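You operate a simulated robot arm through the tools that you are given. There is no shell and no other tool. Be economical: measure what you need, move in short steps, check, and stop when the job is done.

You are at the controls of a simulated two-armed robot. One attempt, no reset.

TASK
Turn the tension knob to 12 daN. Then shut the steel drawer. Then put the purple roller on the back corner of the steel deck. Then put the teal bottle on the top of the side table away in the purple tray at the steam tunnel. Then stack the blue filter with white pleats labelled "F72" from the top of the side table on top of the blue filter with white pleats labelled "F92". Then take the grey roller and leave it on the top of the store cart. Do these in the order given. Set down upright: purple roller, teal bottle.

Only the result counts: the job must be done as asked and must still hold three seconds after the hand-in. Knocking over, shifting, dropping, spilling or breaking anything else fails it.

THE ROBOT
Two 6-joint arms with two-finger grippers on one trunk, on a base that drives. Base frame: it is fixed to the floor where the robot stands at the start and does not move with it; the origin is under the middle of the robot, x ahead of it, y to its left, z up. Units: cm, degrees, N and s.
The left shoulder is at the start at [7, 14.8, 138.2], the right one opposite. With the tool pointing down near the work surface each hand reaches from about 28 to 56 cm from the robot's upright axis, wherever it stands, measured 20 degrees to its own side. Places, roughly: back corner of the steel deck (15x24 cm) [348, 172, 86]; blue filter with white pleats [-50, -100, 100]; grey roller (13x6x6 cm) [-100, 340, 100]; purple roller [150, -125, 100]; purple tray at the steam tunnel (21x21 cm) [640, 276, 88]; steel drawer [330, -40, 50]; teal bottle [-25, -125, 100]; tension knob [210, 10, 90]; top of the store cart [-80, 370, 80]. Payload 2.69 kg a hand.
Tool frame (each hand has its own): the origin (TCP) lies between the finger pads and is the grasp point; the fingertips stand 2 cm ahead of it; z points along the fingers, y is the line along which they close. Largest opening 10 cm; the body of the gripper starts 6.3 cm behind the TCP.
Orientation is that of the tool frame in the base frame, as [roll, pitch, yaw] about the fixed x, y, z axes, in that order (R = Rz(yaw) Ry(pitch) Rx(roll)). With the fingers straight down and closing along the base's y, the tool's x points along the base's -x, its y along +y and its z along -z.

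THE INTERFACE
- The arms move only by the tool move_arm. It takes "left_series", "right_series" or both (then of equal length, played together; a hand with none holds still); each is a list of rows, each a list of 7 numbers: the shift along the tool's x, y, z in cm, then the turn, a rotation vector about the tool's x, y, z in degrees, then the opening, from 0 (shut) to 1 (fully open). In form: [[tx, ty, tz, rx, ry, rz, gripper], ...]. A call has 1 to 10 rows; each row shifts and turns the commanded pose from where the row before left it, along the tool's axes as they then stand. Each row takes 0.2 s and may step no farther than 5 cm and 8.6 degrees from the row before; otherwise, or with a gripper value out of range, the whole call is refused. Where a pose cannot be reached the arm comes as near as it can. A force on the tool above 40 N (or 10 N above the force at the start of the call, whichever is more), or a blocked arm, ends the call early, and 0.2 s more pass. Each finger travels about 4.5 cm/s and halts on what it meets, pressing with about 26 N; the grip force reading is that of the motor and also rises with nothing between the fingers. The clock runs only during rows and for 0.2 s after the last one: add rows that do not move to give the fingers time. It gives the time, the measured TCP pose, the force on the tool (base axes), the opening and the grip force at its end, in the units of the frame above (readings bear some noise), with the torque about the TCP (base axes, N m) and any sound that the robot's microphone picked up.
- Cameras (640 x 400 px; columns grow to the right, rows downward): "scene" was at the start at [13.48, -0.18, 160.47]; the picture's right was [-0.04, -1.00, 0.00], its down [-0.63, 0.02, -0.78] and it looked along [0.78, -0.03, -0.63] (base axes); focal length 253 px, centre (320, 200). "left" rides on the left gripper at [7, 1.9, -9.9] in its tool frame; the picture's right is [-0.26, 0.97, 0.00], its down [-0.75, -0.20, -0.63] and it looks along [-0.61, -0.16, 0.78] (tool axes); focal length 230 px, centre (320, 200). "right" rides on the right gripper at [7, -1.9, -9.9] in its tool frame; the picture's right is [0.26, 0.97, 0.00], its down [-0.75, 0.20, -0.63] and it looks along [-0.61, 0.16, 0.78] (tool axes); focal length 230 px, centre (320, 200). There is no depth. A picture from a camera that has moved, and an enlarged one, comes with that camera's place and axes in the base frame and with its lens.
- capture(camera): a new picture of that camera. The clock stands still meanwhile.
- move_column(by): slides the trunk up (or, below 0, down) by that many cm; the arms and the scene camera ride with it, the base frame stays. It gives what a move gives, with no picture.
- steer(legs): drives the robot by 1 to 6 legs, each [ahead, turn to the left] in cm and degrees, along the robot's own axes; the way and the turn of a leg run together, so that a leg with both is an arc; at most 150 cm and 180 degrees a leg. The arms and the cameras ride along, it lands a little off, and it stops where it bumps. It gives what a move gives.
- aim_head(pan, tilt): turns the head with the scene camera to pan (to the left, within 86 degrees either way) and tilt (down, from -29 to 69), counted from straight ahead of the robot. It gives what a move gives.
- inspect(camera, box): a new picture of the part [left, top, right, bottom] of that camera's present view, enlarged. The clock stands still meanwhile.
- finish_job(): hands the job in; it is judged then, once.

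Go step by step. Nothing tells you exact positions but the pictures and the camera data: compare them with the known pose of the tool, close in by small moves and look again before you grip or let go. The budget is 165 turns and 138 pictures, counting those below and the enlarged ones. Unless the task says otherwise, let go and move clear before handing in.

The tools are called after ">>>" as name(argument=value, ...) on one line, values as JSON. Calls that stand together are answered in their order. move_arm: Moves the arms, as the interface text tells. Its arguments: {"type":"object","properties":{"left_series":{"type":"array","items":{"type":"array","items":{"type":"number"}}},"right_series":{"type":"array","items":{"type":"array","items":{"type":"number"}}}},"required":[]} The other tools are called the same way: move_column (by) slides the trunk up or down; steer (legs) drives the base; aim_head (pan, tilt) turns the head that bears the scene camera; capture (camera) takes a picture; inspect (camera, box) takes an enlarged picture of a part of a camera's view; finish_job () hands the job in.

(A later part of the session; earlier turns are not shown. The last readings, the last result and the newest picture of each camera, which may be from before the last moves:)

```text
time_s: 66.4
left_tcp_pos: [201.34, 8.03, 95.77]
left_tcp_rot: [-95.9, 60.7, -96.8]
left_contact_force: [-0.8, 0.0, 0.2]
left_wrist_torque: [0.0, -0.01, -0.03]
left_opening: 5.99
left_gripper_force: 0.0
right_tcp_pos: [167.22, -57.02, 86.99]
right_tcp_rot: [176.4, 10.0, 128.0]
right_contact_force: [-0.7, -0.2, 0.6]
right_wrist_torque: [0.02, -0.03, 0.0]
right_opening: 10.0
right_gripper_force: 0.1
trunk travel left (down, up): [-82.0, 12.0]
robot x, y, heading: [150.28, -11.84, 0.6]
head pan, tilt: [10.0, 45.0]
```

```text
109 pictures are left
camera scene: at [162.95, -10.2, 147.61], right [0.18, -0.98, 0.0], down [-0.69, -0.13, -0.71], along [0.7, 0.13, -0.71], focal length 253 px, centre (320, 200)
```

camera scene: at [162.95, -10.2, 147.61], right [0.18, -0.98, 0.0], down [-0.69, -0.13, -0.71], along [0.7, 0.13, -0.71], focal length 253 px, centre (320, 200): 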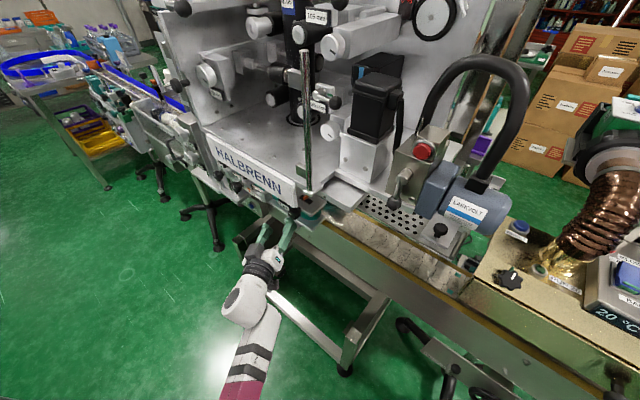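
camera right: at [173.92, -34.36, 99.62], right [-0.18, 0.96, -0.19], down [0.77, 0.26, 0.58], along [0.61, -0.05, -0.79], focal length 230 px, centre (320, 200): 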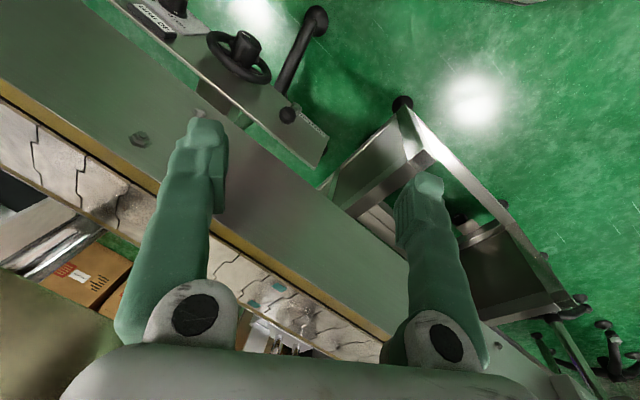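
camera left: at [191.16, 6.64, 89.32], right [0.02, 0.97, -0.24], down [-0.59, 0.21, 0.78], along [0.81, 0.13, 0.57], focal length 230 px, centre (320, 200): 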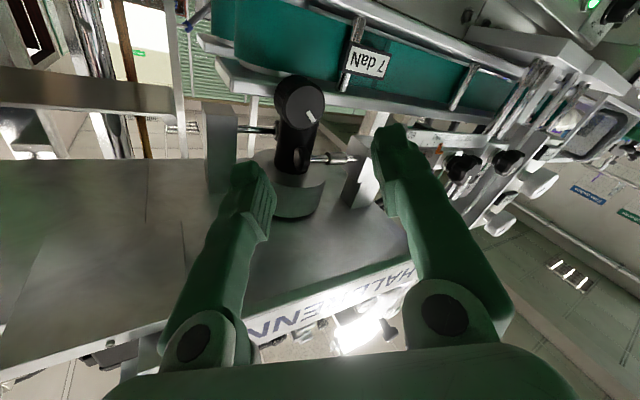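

Knob face at [210, 6.0, 93.9]; hand at [201.3, 8.0, 95.8]. I align laterally and drive 5 cm.

>>> move_arm(left_series=[[2.1, -0.8, 0, 0, 0, 0, 0.6], [0, 0, 0, 0, 0, 0, 0.6]])

>>> steer(legs=[[5, 0]])

>>> capture(camera="left")

```text
time_s: 67.0
left_tcp_pos: [201.19, 7.14, 94.15]
left_tcp_rot: [-96.3, 62.5, -97.5]
left_contact_force: [0.0, -0.6, -0.1]
left_wrist_torque: [-0.01, 0.02, 0.02]
left_opening: 5.99
left_gripper_force: 0.0
right_tcp_pos: [167.25, -56.83, 87.0]
right_tcp_rot: [176.5, 9.9, 128.0]
right_contact_force: [-0.3, -0.4, 0.1]
right_wrist_torque: [-0.02, 0.0, 0.0]
right_opening: 10.01
right_gripper_force: 0.0
trunk travel left (down, up): [-82.0, 12.0]
robot x, y, heading: [150.03, -11.78, 0.5]
head pan, tilt: [10.0, 45.0]
```

```text
time_s: 67.9
left_tcp_pos: [206.01, 7.36, 94.2]
left_tcp_rot: [-96.4, 62.4, -97.3]
left_contact_force: [-0.2, -0.7, 0.4]
left_wrist_torque: [-0.04, -0.01, 0.0]
left_opening: 6.01
left_gripper_force: 0.0
right_tcp_pos: [172.33, -56.57, 87.05]
right_tcp_rot: [176.3, 10.1, 128.2]
right_contact_force: [0.6, 0.0, -0.5]
right_wrist_torque: [0.0, 0.03, -0.02]
right_opening: 9.99
right_gripper_force: 0.0
trunk travel left (down, up): [-82.0, 12.0]
robot x, y, heading: [155.38, -12.05, 0.7]
head pan, tilt: [10.0, 45.0]
```

```text
108 pictures are left
camera left: at [195.79, 6.19, 87.7], right [0.02, 0.98, -0.22], down [-0.58, 0.18, 0.79], along [0.81, 0.11, 0.57], focal length 230 px, centre (320, 200)
```

left: 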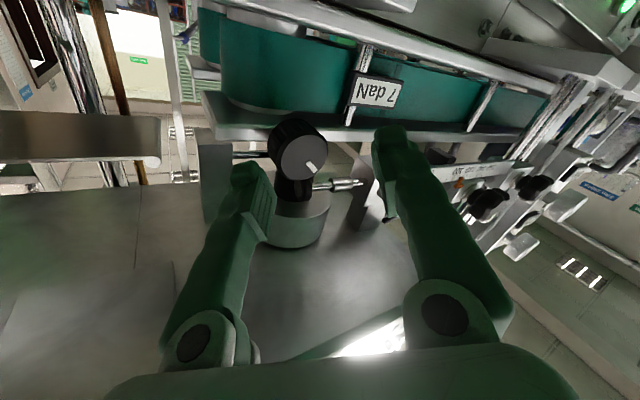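

Hand needs about 1 cm shift toward the knob's centre; then the base closes in 4.5 cm.

>>> move_arm(left_series=[[-0.5, -1.05, 0, 0, 0, 0, 0.6], [0, 0, 0, 0, 0, 0, 0.6]])

>>> steer(legs=[[4.5, 0]])

>>> capture(camera="left")

```text
time_s: 68.5
left_tcp_pos: [206.06, 7.07, 95.1]
left_tcp_rot: [-96.6, 63.2, -97.5]
left_contact_force: [0.7, -1.0, 0.1]
left_wrist_torque: [0.02, -0.03, 0.0]
left_opening: 5.99
left_gripper_force: 0.0
right_tcp_pos: [172.42, -56.87, 86.96]
right_tcp_rot: [176.4, 10.0, 128.1]
right_contact_force: [-0.1, 1.2, -0.4]
right_wrist_torque: [0.04, 0.01, 0.02]
right_opening: 10.01
right_gripper_force: 0.0
trunk travel left (down, up): [-82.0, 12.0]
robot x, y, heading: [155.01, -11.87, 0.8]
head pan, tilt: [10.0, 45.0]
```

```text
time_s: 69.3
left_tcp_pos: [207.96, 6.61, 95.2]
left_tcp_rot: [-96.3, 63.4, -97.6]
left_contact_force: [0.3, 0.6, 0.3]
left_wrist_torque: [0.01, -0.06, -0.01]
left_opening: 5.99
left_gripper_force: 0.1
right_tcp_pos: [172.78, -57.37, 86.62]
right_tcp_rot: [177.6, 9.2, 127.1]
right_contact_force: [-25.5, -14.9, 2.6]
right_wrist_torque: [1.68, -3.14, 0.25]
right_opening: 9.97
right_gripper_force: 0.1
trunk travel left (down, up): [-82.0, 12.0]
robot x, y, heading: [157.18, -11.69, -0.2]
head pan, tilt: [10.0, 45.0]
stopped in leg 1: the force on the tool passed its limit at 56 N (the readings are from after the stop); the commanded pose is now the measured one
```

```text
107 pictures are left
camera left: at [197.74, 5.54, 88.73], right [0.02, 0.98, -0.2], down [-0.59, 0.18, 0.79], along [0.81, 0.1, 0.58], focal length 230 px, centre (320, 200)
```

left: 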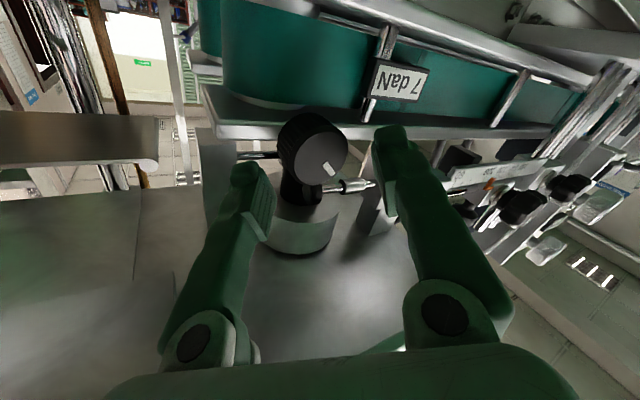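

The left hand is lined up with the knob; the right hand touched the tunnel frame again. I pull the right hand back and push the left forward onto the knob.

>>> move_arm(right_series=[[1.2, -1.6, 0, 0, 0, 0, 1], [1.2, -1.6, 0, 0, 0, 0, 1], [0, 0, 0, 0, 0, 0, 1], [0, 0, 0, 0, 0, 0, 1]], left_series=[[0, 0, 1, 0, 0, 0, 0.6], [0, 0, 1, 0, 0, 0, 0.6], [0, 0, 1, 0, 0, 0, 0.6], [0, 0, 0, 0, 0, 0, 0.6]])

>>> capture(camera="left")

>>> inspect(camera="scene", box=[200, 160, 360, 260])

```text
time_s: 70.3
left_tcp_pos: [211.2, 6.84, 94.9]
left_tcp_rot: [-97.0, 63.0, -97.9]
left_contact_force: [0.6, 0.6, -0.6]
left_wrist_torque: [-0.02, 0.04, 0.05]
left_opening: 6.01
left_gripper_force: 0.0
right_tcp_pos: [169.79, -56.97, 86.33]
right_tcp_rot: [177.5, 9.5, 127.5]
right_contact_force: [-0.5, 0.4, -1.1]
right_wrist_torque: [-0.03, 0.01, 0.01]
right_opening: 10.01
right_gripper_force: 0.1
trunk travel left (down, up): [-82.0, 12.0]
robot x, y, heading: [157.24, -12.01, 0.1]
head pan, tilt: [10.0, 45.0]
```

```text
106 pictures are left
camera left: at [201.01, 5.77, 88.31], right [0.02, 0.98, -0.2], down [-0.58, 0.18, 0.79], along [0.81, 0.1, 0.57], focal length 230 px, centre (320, 200)
```

left: 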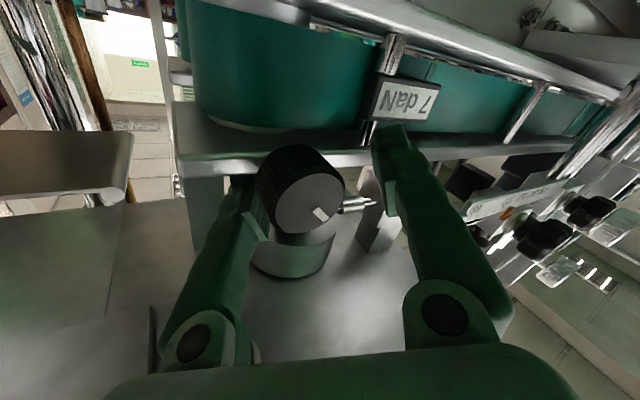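

```text
4.00 times, centred on (280, 210) of scene
camera zoom: at [170.27, -10.1, 147.59], right [0.17, -0.98, 0.0], down [-0.7, -0.12, -0.71], along [0.7, 0.12, -0.71], focal length 1012 px, centre (480, 160)
```

zoom: 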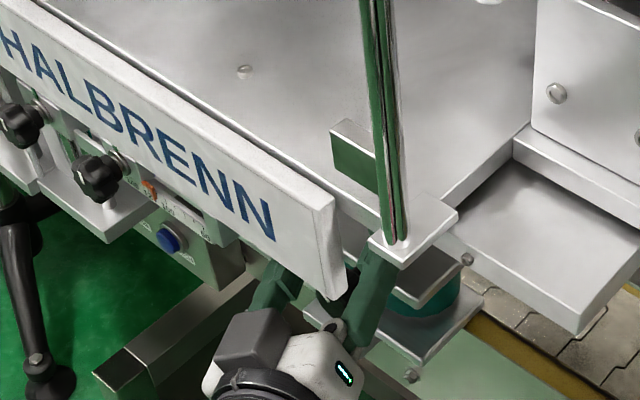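

The knob is between the pads; small centring, then I close on it and try a first clockwise turn.

>>> move_arm(left_series=[[-0.5, -0.5, 0.8, 0, 0, 0, 0.6], [0, 0, 0, 0, 0, 0, 0.6], [0, 0, 0, 0, 0, 0, 0.3], [0, 0, 0, 0, 0, 0, 0.25], [0, 0, 0, 0, 0, 0, 0.25], [0, 0, 0, 0, 0, 0, 0.25]])

>>> capture(camera="left")

```text
time_s: 71.7
left_tcp_pos: [211.94, 7.38, 95.1]
left_tcp_rot: [-97.9, 62.6, -98.5]
left_contact_force: [-11.4, 27.8, -10.3]
left_wrist_torque: [-0.36, 1.75, 2.05]
left_opening: 4.13
left_gripper_force: 44.9
right_tcp_pos: [169.45, -56.44, 86.57]
right_tcp_rot: [177.6, 9.7, 127.6]
right_contact_force: [-0.1, 0.0, 0.8]
right_wrist_torque: [0.01, -0.01, 0.0]
right_opening: 9.98
right_gripper_force: 0.1
trunk travel left (down, up): [-82.0, 12.0]
robot x, y, heading: [157.24, -11.81, 0.5]
head pan, tilt: [10.0, 45.0]
```

```text
104 pictures are left
camera left: at [201.65, 6.15, 88.72], right [0.01, 0.98, -0.21], down [-0.58, 0.18, 0.8], along [0.82, 0.11, 0.57], focal length 230 px, centre (320, 200)
```

left: 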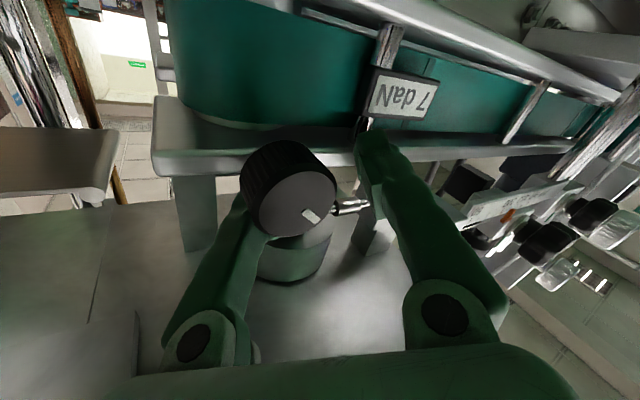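

The +y finger is catching the readout's post, since the fingers went too deep. I open, retract 2 cm, shift toward the knob, and look.

>>> move_arm(left_series=[[0, 0, 0, 0, 0, 0, 0.6], [0, 0, -1, 0, 0, 0, 0.6], [0, 0, -1, 0, 0, 0, 0.6], [0, -0.9, 0, 0, 0, 0, 0.6], [0, 0, 0, 0, 0, 0, 0.6]])

>>> capture(camera="left")

```text
time_s: 72.9
left_tcp_pos: [210.12, 6.21, 95.99]
left_tcp_rot: [-97.0, 63.7, -98.0]
left_contact_force: [-1.4, 0.1, 0.1]
left_wrist_torque: [-0.01, 0.0, 0.01]
left_opening: 5.98
left_gripper_force: 0.1
right_tcp_pos: [169.62, -57.02, 86.38]
right_tcp_rot: [177.5, 9.3, 127.6]
right_contact_force: [0.0, 0.6, -0.2]
right_wrist_torque: [0.01, 0.02, 0.0]
right_opening: 9.98
right_gripper_force: 0.1
trunk travel left (down, up): [-82.0, 12.0]
robot x, y, heading: [156.99, -11.92, -0.0]
head pan, tilt: [10.0, 45.0]
```

```text
103 pictures are left
camera left: at [199.89, 5.14, 89.44], right [0.02, 0.98, -0.19], down [-0.58, 0.17, 0.8], along [0.81, 0.1, 0.57], focal length 230 px, centre (320, 200)
```

left: 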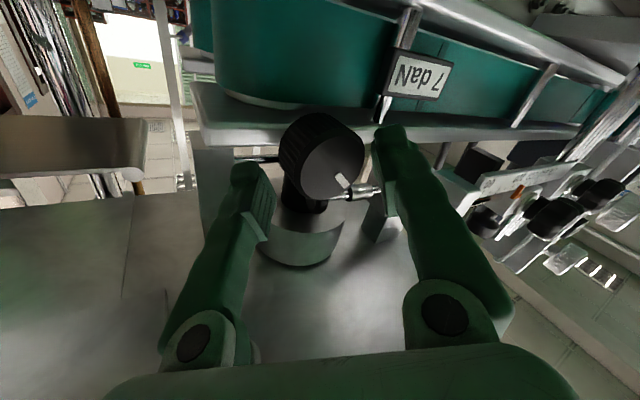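

I centre by +0.6 cm in tool y and close with a shallower grip.

>>> move_arm(left_series=[[0.4, 0.6, 0.4, 0, 0, 0, 0.6], [0, 0, 0, 0, 0, 0, 0.5], [0, 0, 0, 0, 0, 0, 0.3], [0, 0, 0, 0, 0, 0, 0.2], [0, 0, 0, 0, 0, 0, 0.2], [0, 0, 0, 0, 0, 0, 0.2]])

>>> capture(camera="left")

```text
time_s: 74.3
left_tcp_pos: [210.44, 6.56, 95.25]
left_tcp_rot: [-97.1, 63.4, -98.0]
left_contact_force: [-3.6, 2.4, -6.1]
left_wrist_torque: [0.0, -0.15, -0.33]
left_opening: 2.69
left_gripper_force: 45.5
right_tcp_pos: [169.62, -56.95, 86.28]
right_tcp_rot: [177.4, 9.4, 127.6]
right_contact_force: [-0.4, -0.2, 0.3]
right_wrist_torque: [0.03, 0.02, 0.0]
right_opening: 10.01
right_gripper_force: 0.1
trunk travel left (down, up): [-82.0, 12.0]
robot x, y, heading: [157.57, -11.86, 0.2]
head pan, tilt: [10.0, 45.0]
```

```text
102 pictures are left
camera left: at [200.26, 5.49, 88.82], right [0.02, 0.98, -0.2], down [-0.58, 0.17, 0.79], along [0.81, 0.1, 0.57], focal length 230 px, centre (320, 200)
```

left: 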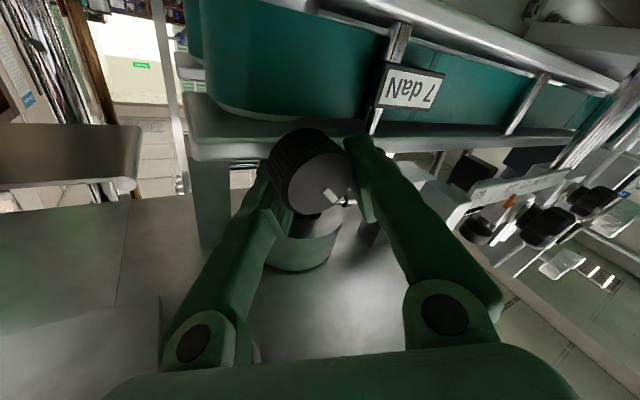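

Grip opening 2.7 suggests an off-centre chord. I reopen, shift up 0.6 cm and close again to compare.

>>> move_arm(left_series=[[0, 0, 0, 0, 0, 0, 0.6], [0, 0, 0, 0, 0, 0, 0.6], [-0.7, 0, 0.3, 0, 0, 0, 0.6], [0, 0, 0, 0, 0, 0, 0.4], [0, 0, 0, 0, 0, 0, 0.2], [0, 0, 0, 0, 0, 0, 0.2], [0, 0, 0, 0, 0, 0, 0.2], [0, 0, 0, 0, 0, 0, 0.2]])

>>> capture(camera="left")

```text
time_s: 76.1
left_tcp_pos: [210.95, 6.57, 95.81]
left_tcp_rot: [-96.7, 63.2, -97.7]
left_contact_force: [3.2, 7.0, 3.6]
left_wrist_torque: [0.17, 0.0, -0.16]
left_opening: 2.22
left_gripper_force: 1.9
right_tcp_pos: [169.66, -56.89, 86.36]
right_tcp_rot: [177.6, 9.3, 127.6]
right_contact_force: [0.6, 0.0, -0.5]
right_wrist_torque: [-0.01, 0.0, 0.02]
right_opening: 9.97
right_gripper_force: 0.1
trunk travel left (down, up): [-82.0, 12.0]
robot x, y, heading: [157.47, -11.48, -0.1]
head pan, tilt: [10.0, 45.0]
```

```text
101 pictures are left
camera left: at [200.64, 5.51, 89.5], right [0.02, 0.98, -0.2], down [-0.58, 0.18, 0.79], along [0.81, 0.1, 0.57], focal length 230 px, centre (320, 200)
```

left: 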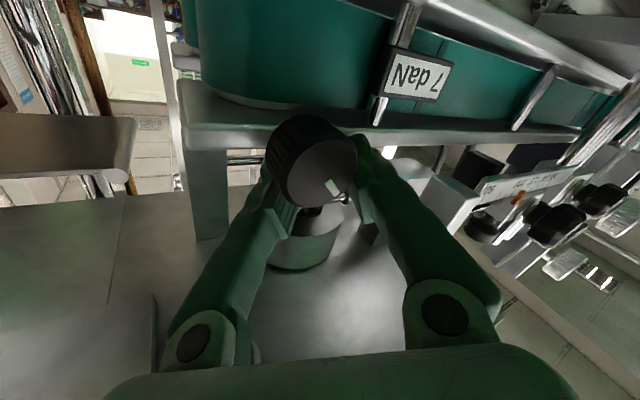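

Worse, so the knob's centre is lower. I shift down 1.6 cm and retry.

>>> move_arm(left_series=[[0, 0, 0, 0, 0, 0, 0.6], [0, 0, 0, 0, 0, 0, 0.6], [0, 0, 0, 0, 0, 0, 0.6], [1.6, 0, 0, 0, 0, 0, 0.6], [0, 0, 0, 0, 0, 0, 0.4], [0, 0, 0, 0, 0, 0, 0.2], [0, 0, 0, 0, 0, 0, 0.2], [0, 0, 0, 0, 0, 0, 0.2], [0, 0, 0, 0, 0, 0, 0.2]])

>>> capture(camera="left")

```text
time_s: 78.1
left_tcp_pos: [210.69, 6.34, 95.0]
left_tcp_rot: [-95.9, 65.1, -97.1]
left_contact_force: [8.4, -12.4, 21.9]
left_wrist_torque: [-0.62, -0.38, 0.1]
left_opening: 2.98
left_gripper_force: 45.5
right_tcp_pos: [169.59, -57.22, 86.07]
right_tcp_rot: [177.3, 9.1, 127.5]
right_contact_force: [0.5, -0.5, 0.0]
right_wrist_torque: [-0.01, -0.03, 0.02]
right_opening: 10.01
right_gripper_force: 0.1
trunk travel left (down, up): [-82.0, 12.0]
robot x, y, heading: [157.04, -11.63, -0.3]
head pan, tilt: [10.0, 45.0]
```

```text
100 pictures are left
camera left: at [200.55, 5.46, 88.29], right [0.02, 0.98, -0.17], down [-0.59, 0.15, 0.79], along [0.81, 0.08, 0.59], focal length 230 px, centre (320, 200)
```

left: 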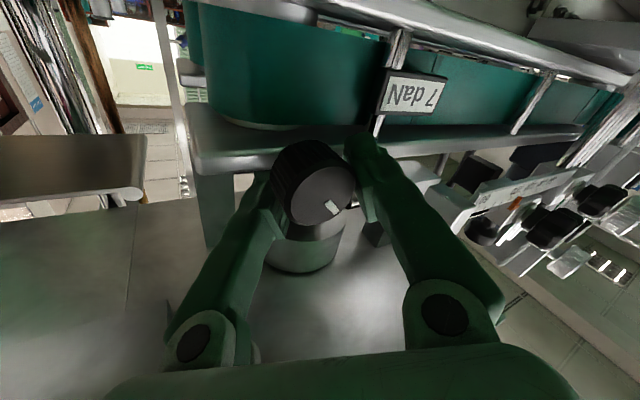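

Good solid grip at 2.98. I turn clockwise 8° twice and read the display.

>>> move_arm(left_series=[[-0.3, 0.2, 0, 0, 0, 4, 0.2], [0, 0, 0, 0, 0, 8, 0.2], [0, 0, 0, 0, 0, 8, 0.2]])

>>> inspect(camera="left", box=[240, 50, 480, 230])

```text
time_s: 79.0
left_tcp_pos: [210.83, 6.05, 95.78]
left_tcp_rot: [-101.6, 83.5, -103.6]
left_contact_force: [-3.2, -14.6, 9.0]
left_wrist_torque: [-0.31, 0.19, 0.11]
left_opening: 2.77
left_gripper_force: 5.6
right_tcp_pos: [169.29, -57.22, 86.12]
right_tcp_rot: [177.1, 9.3, 127.3]
right_contact_force: [-0.3, -0.3, 0.3]
right_wrist_torque: [-0.02, 0.0, 0.03]
right_opening: 9.96
right_gripper_force: 0.1
trunk travel left (down, up): [-82.0, 12.0]
robot x, y, heading: [157.0, -12.0, -0.3]
head pan, tilt: [10.0, 45.0]
stopped in row 3 (left hand): the force on the tool passed its limit at 41 N (the readings are from after the stop); the commanded pose is now the measured one
```

```text
2.22 times, centred on (360, 140) of left
camera zoom: at [200.86, 7.63, 88.88], right [0.04, 0.99, 0.15], down [-0.62, -0.09, 0.78], along [0.79, -0.12, 0.6], focal length 511 px, centre (231, 333)
```

zoom: 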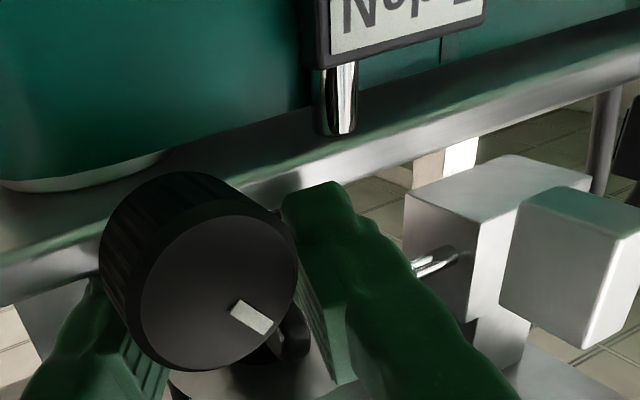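

The grip was above the knob's centre and slipped. Estimated centre: z ≈ 94.0, so I open, go down 1.8 cm, roll back, and regrip.

>>> move_arm(left_series=[[0, 0, 0, 0, 0, 0, 0.6], [0, 0, 0, 0, 0, 0, 0.6], [0, 0, 0, 0, 0, 0, 0.6], [1.8, 0.2, 0, 0, 0, 0, 0.6], [0, 0, 0, 0, 0, -8, 0.6], [0, 0, 0, 0, 0, -8, 0.6], [0, 0, 0, 0, 0, -8, 0.6], [0, 0, 0, 0, 0, 0, 0.6]])

>>> capture(camera="left")

```text
time_s: 79.9
left_tcp_pos: [210.82, 6.86, 95.5]
left_tcp_rot: [-91.6, 83.8, -93.6]
left_contact_force: [-6.2, 2.4, 7.6]
left_wrist_torque: [-0.28, 0.0, -0.2]
left_opening: 5.94
left_gripper_force: 0.1
right_tcp_pos: [169.29, -57.11, 86.21]
right_tcp_rot: [177.4, 9.3, 127.4]
right_contact_force: [-0.5, 0.7, -0.3]
right_wrist_torque: [-0.03, 0.04, 0.01]
right_opening: 10.03
right_gripper_force: 0.0
trunk travel left (down, up): [-82.0, 12.0]
robot x, y, heading: [157.24, -11.86, 0.2]
head pan, tilt: [10.0, 45.0]
stopped in row 4 (left hand): the force on the tool passed its limit at 46 N (the readings are from after the stop); the commanded pose is now the measured one
```

```text
98 pictures are left
camera left: at [201.05, 8.34, 88.44], right [0.04, 0.99, 0.15], down [-0.63, -0.09, 0.77], along [0.77, -0.13, 0.62], focal length 230 px, centre (320, 200)
```

left: 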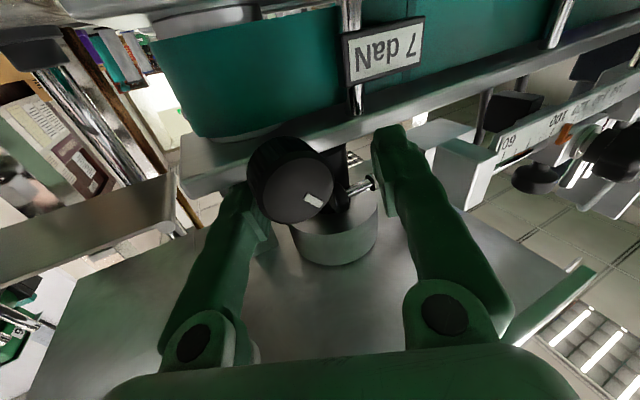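

The −y finger was landing on the knob. I retract, re-centre in the clear, and look.

>>> move_arm(left_series=[[0, 0, -2, 0, 0, 0, 0.6], [0, 0, -2, 0, 0, 0, 0.6], [1.3, -1.2, 0, 0, 0, 0, 0.6], [0, 0, 0, 0, 0, 0, 0.6]])

>>> capture(camera="left")

```text
time_s: 80.9
left_tcp_pos: [207.07, 7.25, 94.11]
left_tcp_rot: [-100.1, 87.7, -102.8]
left_contact_force: [0.0, 0.8, 0.0]
left_wrist_torque: [0.0, -0.02, 0.0]
left_opening: 6.0
left_gripper_force: 0.1
right_tcp_pos: [169.42, -56.99, 86.29]
right_tcp_rot: [177.4, 9.3, 127.5]
right_contact_force: [-0.5, -0.1, 1.0]
right_wrist_torque: [0.01, 0.01, 0.05]
right_opening: 9.99
right_gripper_force: 0.1
trunk travel left (down, up): [-82.0, 12.0]
robot x, y, heading: [157.24, -11.54, 0.6]
head pan, tilt: [10.0, 45.0]
```

```text
97 pictures are left
camera left: at [197.29, 9.37, 87.12], right [0.05, 0.98, 0.22], down [-0.63, -0.14, 0.76], along [0.77, -0.17, 0.61], focal length 230 px, centre (320, 200)
```

left: 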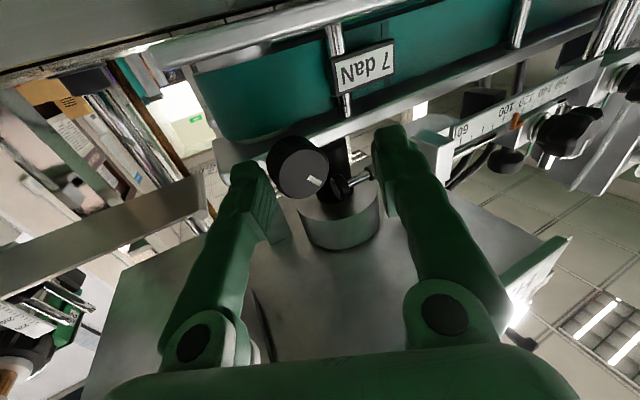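

The arm is at its inward limit, so I swing the base 4° right after retracting, then shift the hand outwards to get slack.

>>> move_arm(left_series=[[0, 0, -1.5, 0, 0, 0, 0.6], [0, 0, -1.5, 0, 0, 0, 0.6], [0, 0, 0, 0, 0, 0, 0.6]])

>>> steer(legs=[[0, -4]])

>>> move_arm(left_series=[[0, 1.2, 0, 0, 0, -8, 0.6], [0, 1.2, 0, 0, 0, -8, 0.6], [0, 0, 0, 0, 0, 0, 0.6]])

>>> capture(camera="left")

```text
time_s: 81.7
left_tcp_pos: [204.38, 7.63, 94.16]
left_tcp_rot: [-105.1, 88.9, -108.6]
left_contact_force: [-0.1, 0.2, 0.3]
left_wrist_torque: [0.01, 0.0, -0.01]
left_opening: 6.02
left_gripper_force: 0.1
right_tcp_pos: [169.46, -56.98, 86.34]
right_tcp_rot: [177.4, 9.4, 127.4]
right_contact_force: [0.0, 0.3, 1.1]
right_wrist_torque: [0.02, 0.01, 0.01]
right_opening: 10.02
right_gripper_force: 0.1
trunk travel left (down, up): [-82.0, 12.0]
robot x, y, heading: [157.43, -11.73, 0.1]
head pan, tilt: [10.0, 45.0]
```

```text
time_s: 82.6
left_tcp_pos: [205.22, 4.69, 93.94]
left_tcp_rot: [-122.7, 88.7, -130.2]
left_contact_force: [-0.4, 0.5, -0.1]
left_wrist_torque: [0.02, -0.04, -0.02]
left_opening: 5.99
left_gripper_force: 0.0
right_tcp_pos: [166.52, -57.64, 86.28]
right_tcp_rot: [177.6, 9.4, 123.6]
right_contact_force: [-0.5, -1.5, -0.1]
right_wrist_torque: [0.01, -0.03, 0.0]
right_opening: 10.03
right_gripper_force: 0.0
trunk travel left (down, up): [-82.0, 12.0]
robot x, y, heading: [157.39, -11.58, -3.9]
head pan, tilt: [10.0, 45.0]
```

```text
time_s: 83.4
left_tcp_pos: [205.4, 6.97, 93.89]
left_tcp_rot: [-92.2, 72.9, -99.4]
left_contact_force: [0.1, -0.4, -0.2]
left_wrist_torque: [-0.02, 0.01, 0.05]
left_opening: 5.96
left_gripper_force: 0.0
right_tcp_pos: [166.41, -57.86, 86.32]
right_tcp_rot: [177.4, 9.3, 123.6]
right_contact_force: [0.1, 0.3, -0.7]
right_wrist_torque: [0.02, -0.03, -0.01]
right_opening: 9.99
right_gripper_force: 0.0
trunk travel left (down, up): [-82.0, 12.0]
robot x, y, heading: [157.11, -11.95, -3.6]
head pan, tilt: [10.0, 45.0]
```

```text
96 pictures are left
camera left: at [195.62, 7.96, 86.82], right [0.13, 0.99, -0.04], down [-0.61, 0.11, 0.78], along [0.78, -0.08, 0.62], focal length 230 px, centre (320, 200)
```

left: 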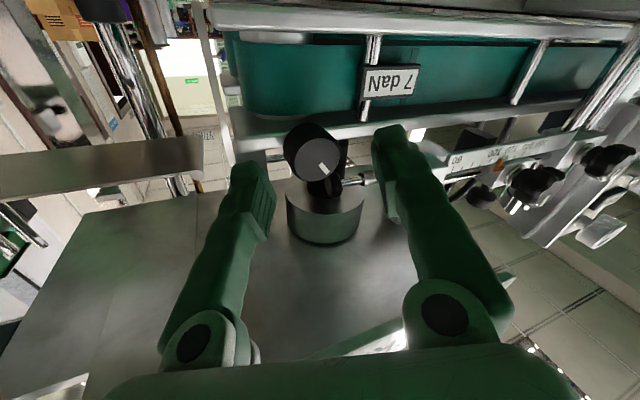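

Well centred now. I advance 4 cm and close.

>>> move_arm(left_series=[[0, -0.2, 1.4, 0, 0, 0, 0.6], [0, 0, 1.4, 0, 0, 0, 0.6], [0, 0, 1.4, 0, 0, 0, 0.6], [0, 0, 0, 0, 0, 0, 0.6], [0, 0, 0, 0, 0, 0, 0.4], [0, 0, 0, 0, 0, 0, 0.2], [0, 0, 0, 0, 0, 0, 0.2], [0, 0, 0, 0, 0, 0, 0.2], [0, 0, 0, 0, 0, 0, 0.2]])

>>> capture(camera="left")

```text
time_s: 84.3
left_tcp_pos: [208.47, 6.48, 93.75]
left_tcp_rot: [-93.0, 73.0, -100.0]
left_contact_force: [-34.5, 4.6, 9.1]
left_wrist_torque: [-0.48, -0.24, -1.41]
left_opening: 6.44
left_gripper_force: 3.1
right_tcp_pos: [165.74, -57.63, 86.49]
right_tcp_rot: [177.1, 9.7, 123.6]
right_contact_force: [0.8, 0.0, 0.2]
right_wrist_torque: [-0.01, 0.02, 0.0]
right_opening: 10.0
right_gripper_force: 0.0
trunk travel left (down, up): [-82.0, 12.0]
robot x, y, heading: [156.82, -11.65, -3.1]
head pan, tilt: [10.0, 45.0]
stopped in row 4 (left hand): the force on the tool passed its limit at 48 N (the readings are from after the stop); the commanded pose is now the measured one
```

```text
95 pictures are left
camera left: at [198.56, 7.51, 86.73], right [0.12, 0.99, -0.03], down [-0.61, 0.1, 0.79], along [0.78, -0.08, 0.62], focal length 230 px, centre (320, 200)
```

left: 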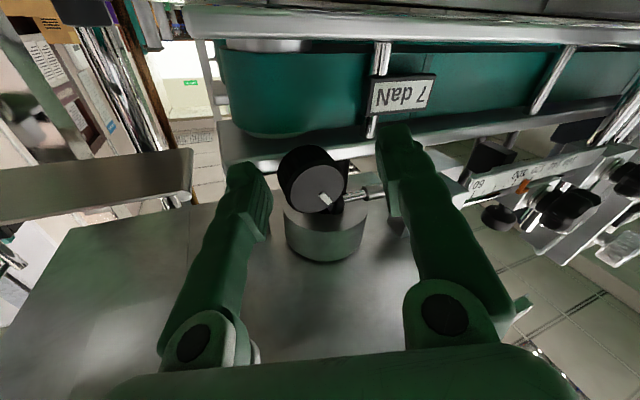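

The +y fingertip hits the readout holder, so I need a narrower opening. I zoom to measure the geometry.

>>> inspect(camera="left", box=[230, 70, 450, 240])

```text
2.35 times, centred on (340, 155) of left
camera zoom: at [198.56, 7.51, 86.73], right [0.12, 0.99, -0.03], down [-0.61, 0.1, 0.79], along [0.78, -0.08, 0.62], focal length 541 px, centre (273, 306)
```

zoom: 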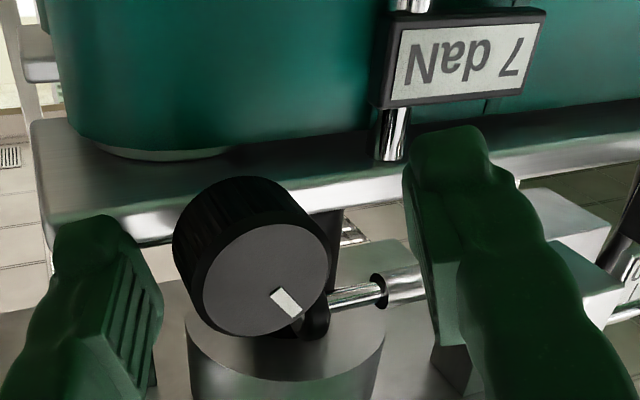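

The fingertips meet the top plate's front edge at x≈211; the knob (face 209.3, centre ≈ [.., 6.1, 94.4]) sticks out ahead of it. So this depth is right: back off slightly, raise 0.5 cm and close.

>>> move_arm(left_series=[[-0.5, -0.3, -0.3, 0, 0, 0, 0.6], [0, 0, 0, 0, 0, 0, 0.6], [0, 0, 0, 0, 0, 0, 0.4], [0, 0, 0, 0, 0, 0, 0.2], [0, 0, 0, 0, 0, 0, 0.2], [0, 0, 0, 0, 0, 0, 0.2], [0, 0, 0, 0, 0, 0, 0.2]])

>>> capture(camera="left")

```text
time_s: 85.9
left_tcp_pos: [208.62, 5.91, 94.38]
left_tcp_rot: [-93.1, 73.2, -100.3]
left_contact_force: [-9.6, -1.4, 13.3]
left_wrist_torque: [-0.09, -0.03, -0.13]
left_opening: 3.51
left_gripper_force: 44.6
right_tcp_pos: [166.01, -57.85, 86.3]
right_tcp_rot: [177.3, 9.4, 123.6]
right_contact_force: [0.2, -0.3, -0.2]
right_wrist_torque: [0.02, -0.01, 0.0]
right_opening: 10.0
right_gripper_force: 0.1
trunk travel left (down, up): [-82.0, 12.0]
robot x, y, heading: [157.06, -11.66, -3.6]
head pan, tilt: [10.0, 45.0]
```

```text
93 pictures are left
camera left: at [198.87, 7.09, 87.4], right [0.13, 0.99, -0.03], down [-0.61, 0.1, 0.79], along [0.78, -0.08, 0.62], focal length 230 px, centre (320, 200)
```

left: 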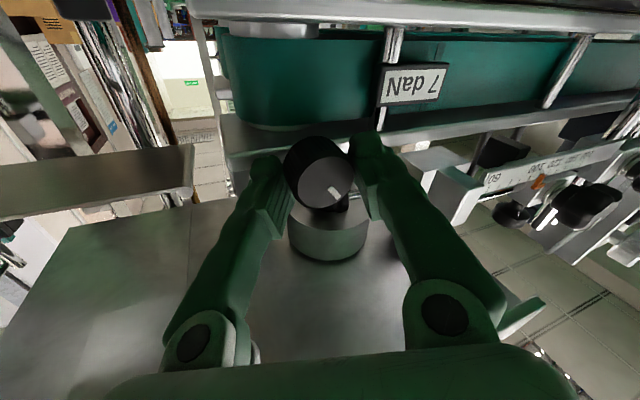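

Opening 3.5, a proper grip across the diameter. I turn clockwise in small steps.

>>> move_arm(left_series=[[0, 0, 0, 0, 0, 5, 0.2], [0, 0, 0, 0, 0, 5, 0.2], [0, 0, 0, 0, 0, 5, 0.2], [0, 0, 0, 0, 0, 0, 0.2]])

>>> inspect(camera="left", box=[240, 50, 480, 230])

```text
time_s: 86.9
left_tcp_pos: [208.87, 5.89, 94.55]
left_tcp_rot: [-114.8, 88.4, -122.1]
left_contact_force: [-0.2, -2.4, 28.1]
left_wrist_torque: [-0.47, -0.33, -0.12]
left_opening: 3.47
left_gripper_force: 44.8
right_tcp_pos: [165.97, -57.92, 86.18]
right_tcp_rot: [177.3, 9.3, 123.5]
right_contact_force: [0.3, -0.2, 0.4]
right_wrist_torque: [0.02, 0.01, 0.0]
right_opening: 9.97
right_gripper_force: 0.0
trunk travel left (down, up): [-82.0, 12.0]
robot x, y, heading: [157.56, -11.83, -3.7]
head pan, tilt: [10.0, 45.0]
```

```text
2.22 times, centred on (360, 140) of left
camera zoom: at [199.15, 8.87, 87.65], right [0.13, 0.96, 0.23], down [-0.64, -0.1, 0.76], along [0.76, -0.25, 0.6], focal length 511 px, centre (231, 333)
```

zoom: 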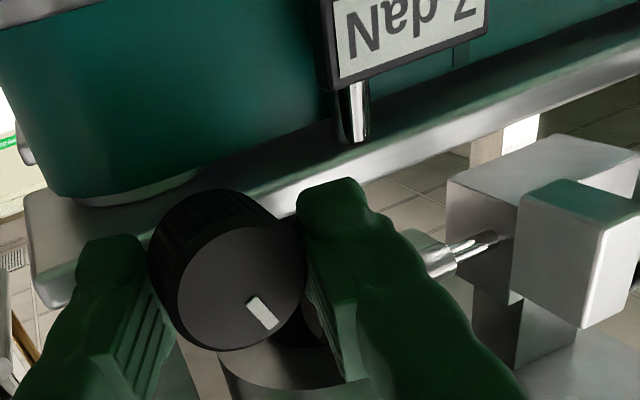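

The knob seems to have turned with the hand. I check the readout.

>>> inspect(camera="left", box=[320, 20, 480, 140])

```text
3.33 times, centred on (400, 80) of left
camera zoom: at [199.15, 8.87, 87.65], right [0.13, 0.96, 0.23], down [-0.64, -0.1, 0.76], along [0.76, -0.25, 0.6], focal length 767 px, centre (53, 600)
```

zoom: 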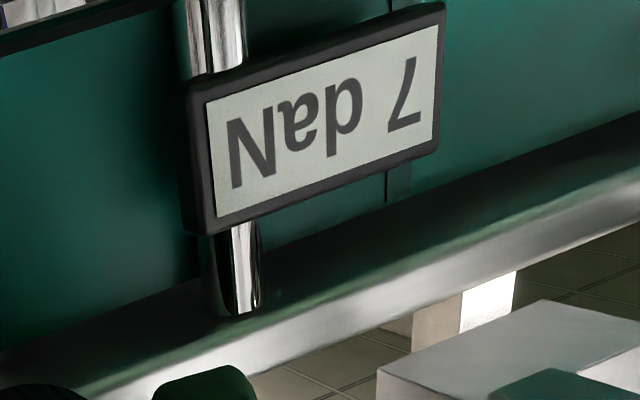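

Still 7; I turn further.

>>> move_arm(left_series=[[0.1, 0, 0, 0, 0, 6, 0.2], [0.1, 0, 0, 0, 0, 6, 0.2], [0, 0, 0, 0, 0, 6, 0.2], [0, 0, 0, 0, 0, 6, 0.2], [0, 0, 0, 0, 0, 0, 0.2]])

>>> capture(camera="left")

```text
time_s: 88.1
left_tcp_pos: [208.7, 5.54, 94.57]
left_tcp_rot: [90.1, 68.6, 82.3]
left_contact_force: [-4.5, -20.0, 27.0]
left_wrist_torque: [-6.15, -1.41, -1.49]
left_opening: 3.41
left_gripper_force: 44.9
right_tcp_pos: [165.97, -58.15, 86.23]
right_tcp_rot: [177.0, 9.4, 123.5]
right_contact_force: [0.2, -0.1, -0.7]
right_wrist_torque: [0.03, 0.0, 0.03]
right_opening: 10.01
right_gripper_force: 0.0
trunk travel left (down, up): [-82.0, 12.0]
robot x, y, heading: [157.26, -11.42, -3.8]
head pan, tilt: [10.0, 45.0]
```

```text
90 pictures are left
camera left: at [199.5, 11.14, 88.86], right [0.11, 0.8, 0.59], down [-0.69, -0.37, 0.63], along [0.72, -0.47, 0.51], focal length 230 px, centre (320, 200)
```

left: 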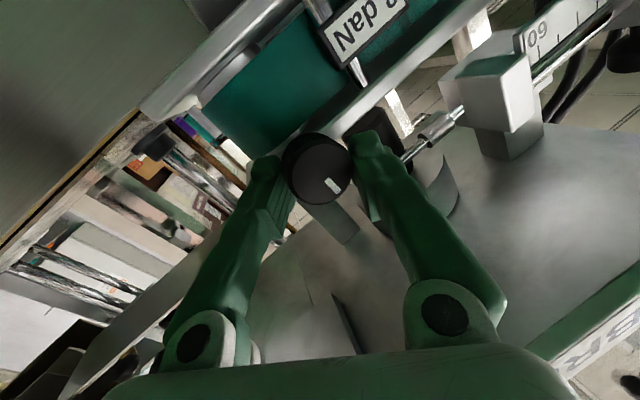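

The readout changed; I zoom on it.

>>> inspect(camera="left", box=[300, 0, 440, 105])

```text
3.81 times, centred on (370, 52) of left
camera zoom: at [199.5, 11.14, 88.86], right [0.11, 0.8, 0.59], down [-0.69, -0.37, 0.63], along [0.72, -0.47, 0.51], focal length 876 px, centre (130, 762)
```

zoom: 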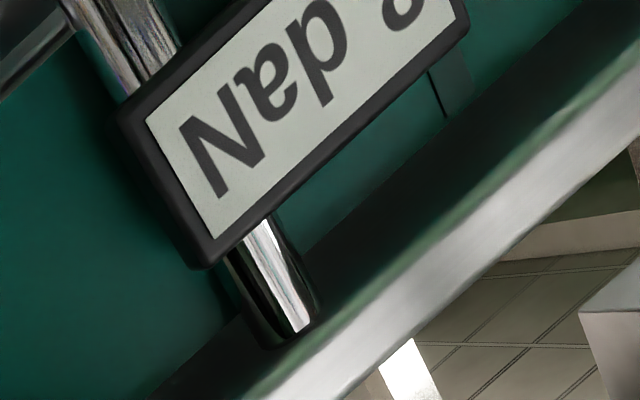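

I release, roll back about 58° and read the display.

>>> move_arm(left_series=[[0, 0, 0, 0, 0, 0, 0.6], [0, 0, 0, 0, 0, 0, 0.6], [0, 0, 0, 0, 0, 0, 0.6], [0, 0, -0.3, 0, 0, -8.3, 0.6], [0, 0, 0, 0, 0, -8.3, 0.6], [0, 0, 0, 0, 0, -8.3, 0.6], [0, 0, 0, 0, 0, -8.3, 0.6], [0, 0, 0, 0, 0, -8.3, 0.6], [0, 0, 0, 0, 0, -8.3, 0.6], [0, 0, 0, 0, 0, 0, 0.6]])

>>> capture(camera="left")

```text
time_s: 90.3
left_tcp_pos: [208.83, 6.04, 93.99]
left_tcp_rot: [-92.1, 62.1, -99.1]
left_contact_force: [5.0, 1.2, 9.0]
left_wrist_torque: [-0.32, -0.05, 0.21]
left_opening: 6.23
left_gripper_force: 1.9
right_tcp_pos: [166.21, -57.9, 86.39]
right_tcp_rot: [177.5, 9.3, 123.5]
right_contact_force: [-0.2, 0.3, 0.0]
right_wrist_torque: [-0.01, 0.0, 0.01]
right_opening: 9.99
right_gripper_force: 0.0
trunk travel left (down, up): [-82.0, 12.0]
robot x, y, heading: [157.03, -11.84, -3.9]
head pan, tilt: [10.0, 45.0]
```

```text
88 pictures are left
camera left: at [198.8, 5.8, 87.2], right [0.12, 0.97, -0.22], down [-0.59, 0.25, 0.77], along [0.8, 0.04, 0.6], focal length 230 px, centre (320, 200)
```

left: 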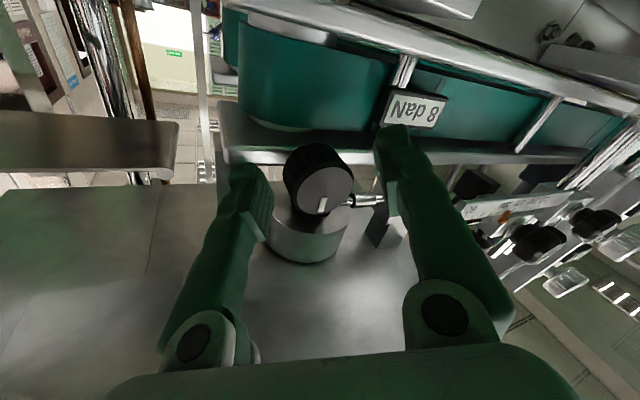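

Reads 8 daN. Regrip and turn about 50° more.

>>> move_arm(left_series=[[-0.3, 0, 0, 0, 0, 0, 0.4], [0, 0, 0, 0, 0, 0, 0.2], [0, 0, 0, 0, 0, 0, 0.2], [0, 0, 0, 0, 0, 0, 0.2], [0, 0, 0, 0, 0, 7, 0.15], [0, 0, 0, 0, 0, 7, 0.15], [0, 0, 0, 0, 0, 7, 0.15], [0, 0, 0, 0, 0, 7, 0.15], [0, 0, 0, 0, 0, 7, 0.15], [0, 0, 0, 0, 0, 7, 0.15]])

>>> move_arm(left_series=[[0, 0, 0, 0, 0, 7, 0.15], [0, 0, 0, 0, 0, 0, 0.15], [0, 0, 0, 0, 0, 0, 0.6], [0, 0, 0, 0, 0, 0, 0.6], [0, 0, -0.3, 0, 0, -8.3, 0.6], [0, 0, 0, 0, 0, -8.3, 0.6], [0, 0, 0, 0, 0, -8.3, 0.6], [0, 0, 0, 0, 0, -8.3, 0.6], [0, 0, 0, 0, 0, -8.3, 0.6], [0, 0, 0, 0, 0, -8.3, 0.6]])

>>> capture(camera="left")

```text
time_s: 92.5
left_tcp_pos: [208.76, 5.71, 94.39]
left_tcp_rot: [93.4, 76.0, 85.8]
left_contact_force: [4.7, -18.9, 15.6]
left_wrist_torque: [-4.18, -0.99, -1.1]
left_opening: 3.43
left_gripper_force: 44.8
right_tcp_pos: [166.07, -58.18, 86.12]
right_tcp_rot: [177.3, 9.1, 123.6]
right_contact_force: [-0.4, 0.1, -0.6]
right_wrist_torque: [0.01, 0.02, -0.02]
right_opening: 10.01
right_gripper_force: 0.1
trunk travel left (down, up): [-82.0, 12.0]
robot x, y, heading: [157.02, -11.47, -3.6]
head pan, tilt: [10.0, 45.0]
```

```text
time_s: 94.7
left_tcp_pos: [208.46, 6.13, 93.9]
left_tcp_rot: [-93.0, 61.4, -99.9]
left_contact_force: [0.0, 0.2, -0.5]
left_wrist_torque: [0.01, 0.03, 0.05]
left_opening: 5.98
left_gripper_force: 0.1
right_tcp_pos: [166.37, -57.86, 86.21]
right_tcp_rot: [177.5, 9.2, 123.5]
right_contact_force: [0.2, 0.9, 0.0]
right_wrist_torque: [-0.02, 0.02, 0.0]
right_opening: 10.01
right_gripper_force: 0.0
trunk travel left (down, up): [-82.0, 12.0]
robot x, y, heading: [157.11, -11.7, -3.6]
head pan, tilt: [10.0, 45.0]
```

```text
87 pictures are left
camera left: at [198.44, 5.78, 87.22], right [0.12, 0.96, -0.24], down [-0.58, 0.26, 0.77], along [0.8, 0.05, 0.59], focal length 230 px, centre (320, 200)
```

left: 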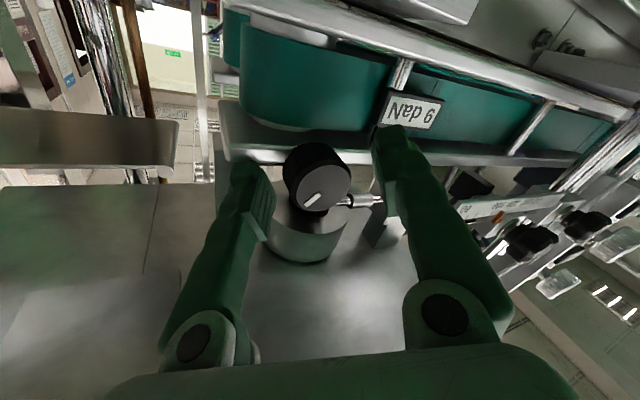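

Reads 9: about one daN per cycle. Another cycle.

>>> move_arm(left_series=[[-0.3, 0, 0.3, 0, 0, 0, 0.4], [0, 0, 0, 0, 0, 0, 0.2], [0, 0, 0, 0, 0, 0, 0.15], [0, 0, 0, 0, 0, 0, 0.15], [0, 0, 0, 0, 0, 7, 0.15], [0, 0, 0, 0, 0, 7, 0.15], [0, 0, 0, 0, 0, 7, 0.15], [0, 0, 0, 0, 0, 7, 0.15], [0, 0, 0, 0, 0, 7, 0.15], [0, 0, 0, 0, 0, 7, 0.15]])

>>> move_arm(left_series=[[0, 0, 0, 0, 0, 7, 0.15], [0, 0, 0, 0, 0, 0, 0.15], [0, 0, 0, 0, 0, 0, 0.6], [0, 0, 0, 0, 0, 0, 0.6], [0, 0, -0.3, 0, 0, -8.3, 0.6], [0, 0, 0, 0, 0, -8.3, 0.6], [0, 0, 0, 0, 0, -8.3, 0.6], [0, 0, 0, 0, 0, -8.3, 0.6], [0, 0, 0, 0, 0, -8.3, 0.6], [0, 0, 0, 0, 0, -8.3, 0.6]])

>>> inspect(camera="left", box=[240, 70, 480, 250])

```text
time_s: 96.9
left_tcp_pos: [208.7, 5.55, 94.62]
left_tcp_rot: [93.7, 76.8, 85.8]
left_contact_force: [7.2, -25.2, 14.7]
left_wrist_torque: [-4.81, -0.96, -1.07]
left_opening: 3.4
left_gripper_force: 45.0
right_tcp_pos: [166.12, -58.28, 86.2]
right_tcp_rot: [177.2, 9.1, 123.5]
right_contact_force: [-0.3, 1.1, -0.3]
right_wrist_torque: [-0.01, -0.01, 0.0]
right_opening: 9.98
right_gripper_force: 0.1
trunk travel left (down, up): [-82.0, 12.0]
robot x, y, heading: [157.2, -11.98, -4.0]
head pan, tilt: [10.0, 45.0]
```

```text
time_s: 99.1
left_tcp_pos: [208.39, 6.46, 94.15]
left_tcp_rot: [-93.0, 60.5, -99.8]
left_contact_force: [-0.5, 0.0, -0.6]
left_wrist_torque: [0.0, 0.0, 0.0]
left_opening: 6.02
left_gripper_force: 0.1
right_tcp_pos: [166.36, -57.83, 86.22]
right_tcp_rot: [177.4, 9.3, 123.5]
right_contact_force: [-0.2, 1.1, 0.3]
right_wrist_torque: [0.0, -0.02, 0.01]
right_opening: 10.02
right_gripper_force: 0.1
trunk travel left (down, up): [-82.0, 12.0]
robot x, y, heading: [157.3, -11.87, -3.4]
head pan, tilt: [10.0, 45.0]
```

```text
2.22 times, centred on (360, 160) of left
camera zoom: at [198.31, 5.98, 87.48], right [0.12, 0.96, -0.25], down [-0.58, 0.27, 0.77], along [0.81, 0.06, 0.59], focal length 511 px, centre (231, 289)
```

zoom: 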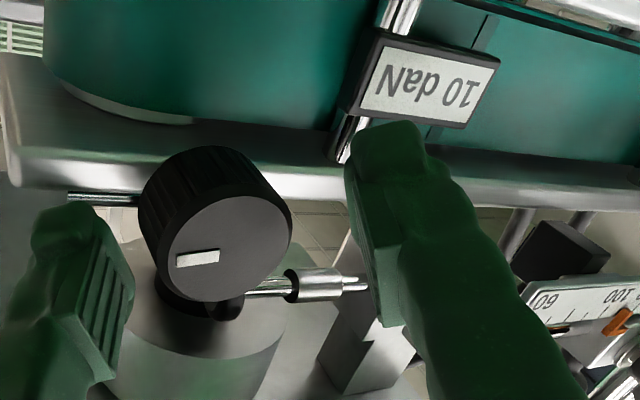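

10 daN. Two more cycles; next one now.

>>> move_arm(left_series=[[-0.1, -0.2, 0.3, 0, 0, 0, 0.4], [0, 0, 0, 0, 0, 0, 0.2], [0, 0, 0, 0, 0, 0, 0.15], [0, 0, 0, 0, 0, 0, 0.15], [0, 0, 0, 0, 0, 7, 0.15], [0, 0, 0, 0, 0, 7, 0.15], [0, 0, 0, 0, 0, 7, 0.15], [0, 0, 0, 0, 0, 7, 0.15], [0, 0, 0, 0, 0, 7, 0.15], [0, 0, 0, 0, 0, 7, 0.15]])

>>> move_arm(left_series=[[0, 0, 0, 0, 0, 7, 0.15], [0, 0, 0, 0, 0, 0, 0.15], [0, 0, 0, 0, 0, 0, 0.6], [0, 0, 0, 0, 0, 0, 0.6], [0, 0, -0.3, 0, 0, -8.3, 0.6], [0, 0, 0, 0, 0, -8.3, 0.6], [0, 0, 0, 0, 0, -8.3, 0.6], [0, 0, 0, 0, 0, -8.3, 0.6], [0, 0, 0, 0, 0, -8.3, 0.6], [0, 0, 0, 0, 0, -8.3, 0.6]])

>>> inspect(camera="left", box=[240, 70, 480, 250])

```text
time_s: 101.3
left_tcp_pos: [208.73, 5.62, 94.73]
left_tcp_rot: [94.6, 77.2, 86.9]
left_contact_force: [-13.1, -20.1, 15.2]
left_wrist_torque: [-2.11, -0.44, -1.8]
left_opening: 3.43
left_gripper_force: 45.0
right_tcp_pos: [166.12, -58.29, 85.95]
right_tcp_rot: [177.2, 9.1, 123.3]
right_contact_force: [0.4, -0.9, -1.3]
right_wrist_torque: [0.02, 0.02, 0.04]
right_opening: 9.95
right_gripper_force: 0.0
trunk travel left (down, up): [-82.0, 12.0]
robot x, y, heading: [157.08, -11.76, -3.8]
head pan, tilt: [10.0, 45.0]
```

```text
time_s: 103.5
left_tcp_pos: [208.47, 6.38, 94.45]
left_tcp_rot: [-92.8, 59.7, -99.7]
left_contact_force: [-0.2, -0.6, 0.2]
left_wrist_torque: [0.01, 0.04, 0.02]
left_opening: 5.97
left_gripper_force: 0.0
right_tcp_pos: [166.31, -57.86, 86.25]
right_tcp_rot: [177.5, 9.3, 123.5]
right_contact_force: [-0.2, 0.1, -0.8]
right_wrist_torque: [-0.05, -0.03, -0.03]
right_opening: 10.0
right_gripper_force: 0.1
trunk travel left (down, up): [-82.0, 12.0]
robot x, y, heading: [157.51, -11.96, -3.2]
head pan, tilt: [10.0, 45.0]
```

```text
2.22 times, centred on (360, 160) of left
camera zoom: at [198.35, 5.8, 87.79], right [0.11, 0.96, -0.26], down [-0.58, 0.28, 0.76], along [0.81, 0.07, 0.59], focal length 511 px, centre (231, 289)
```

zoom: 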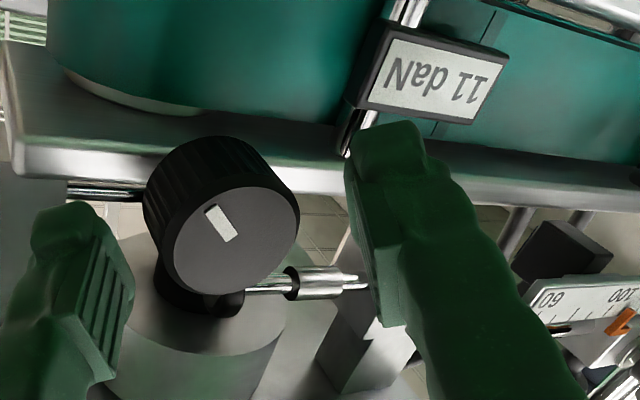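

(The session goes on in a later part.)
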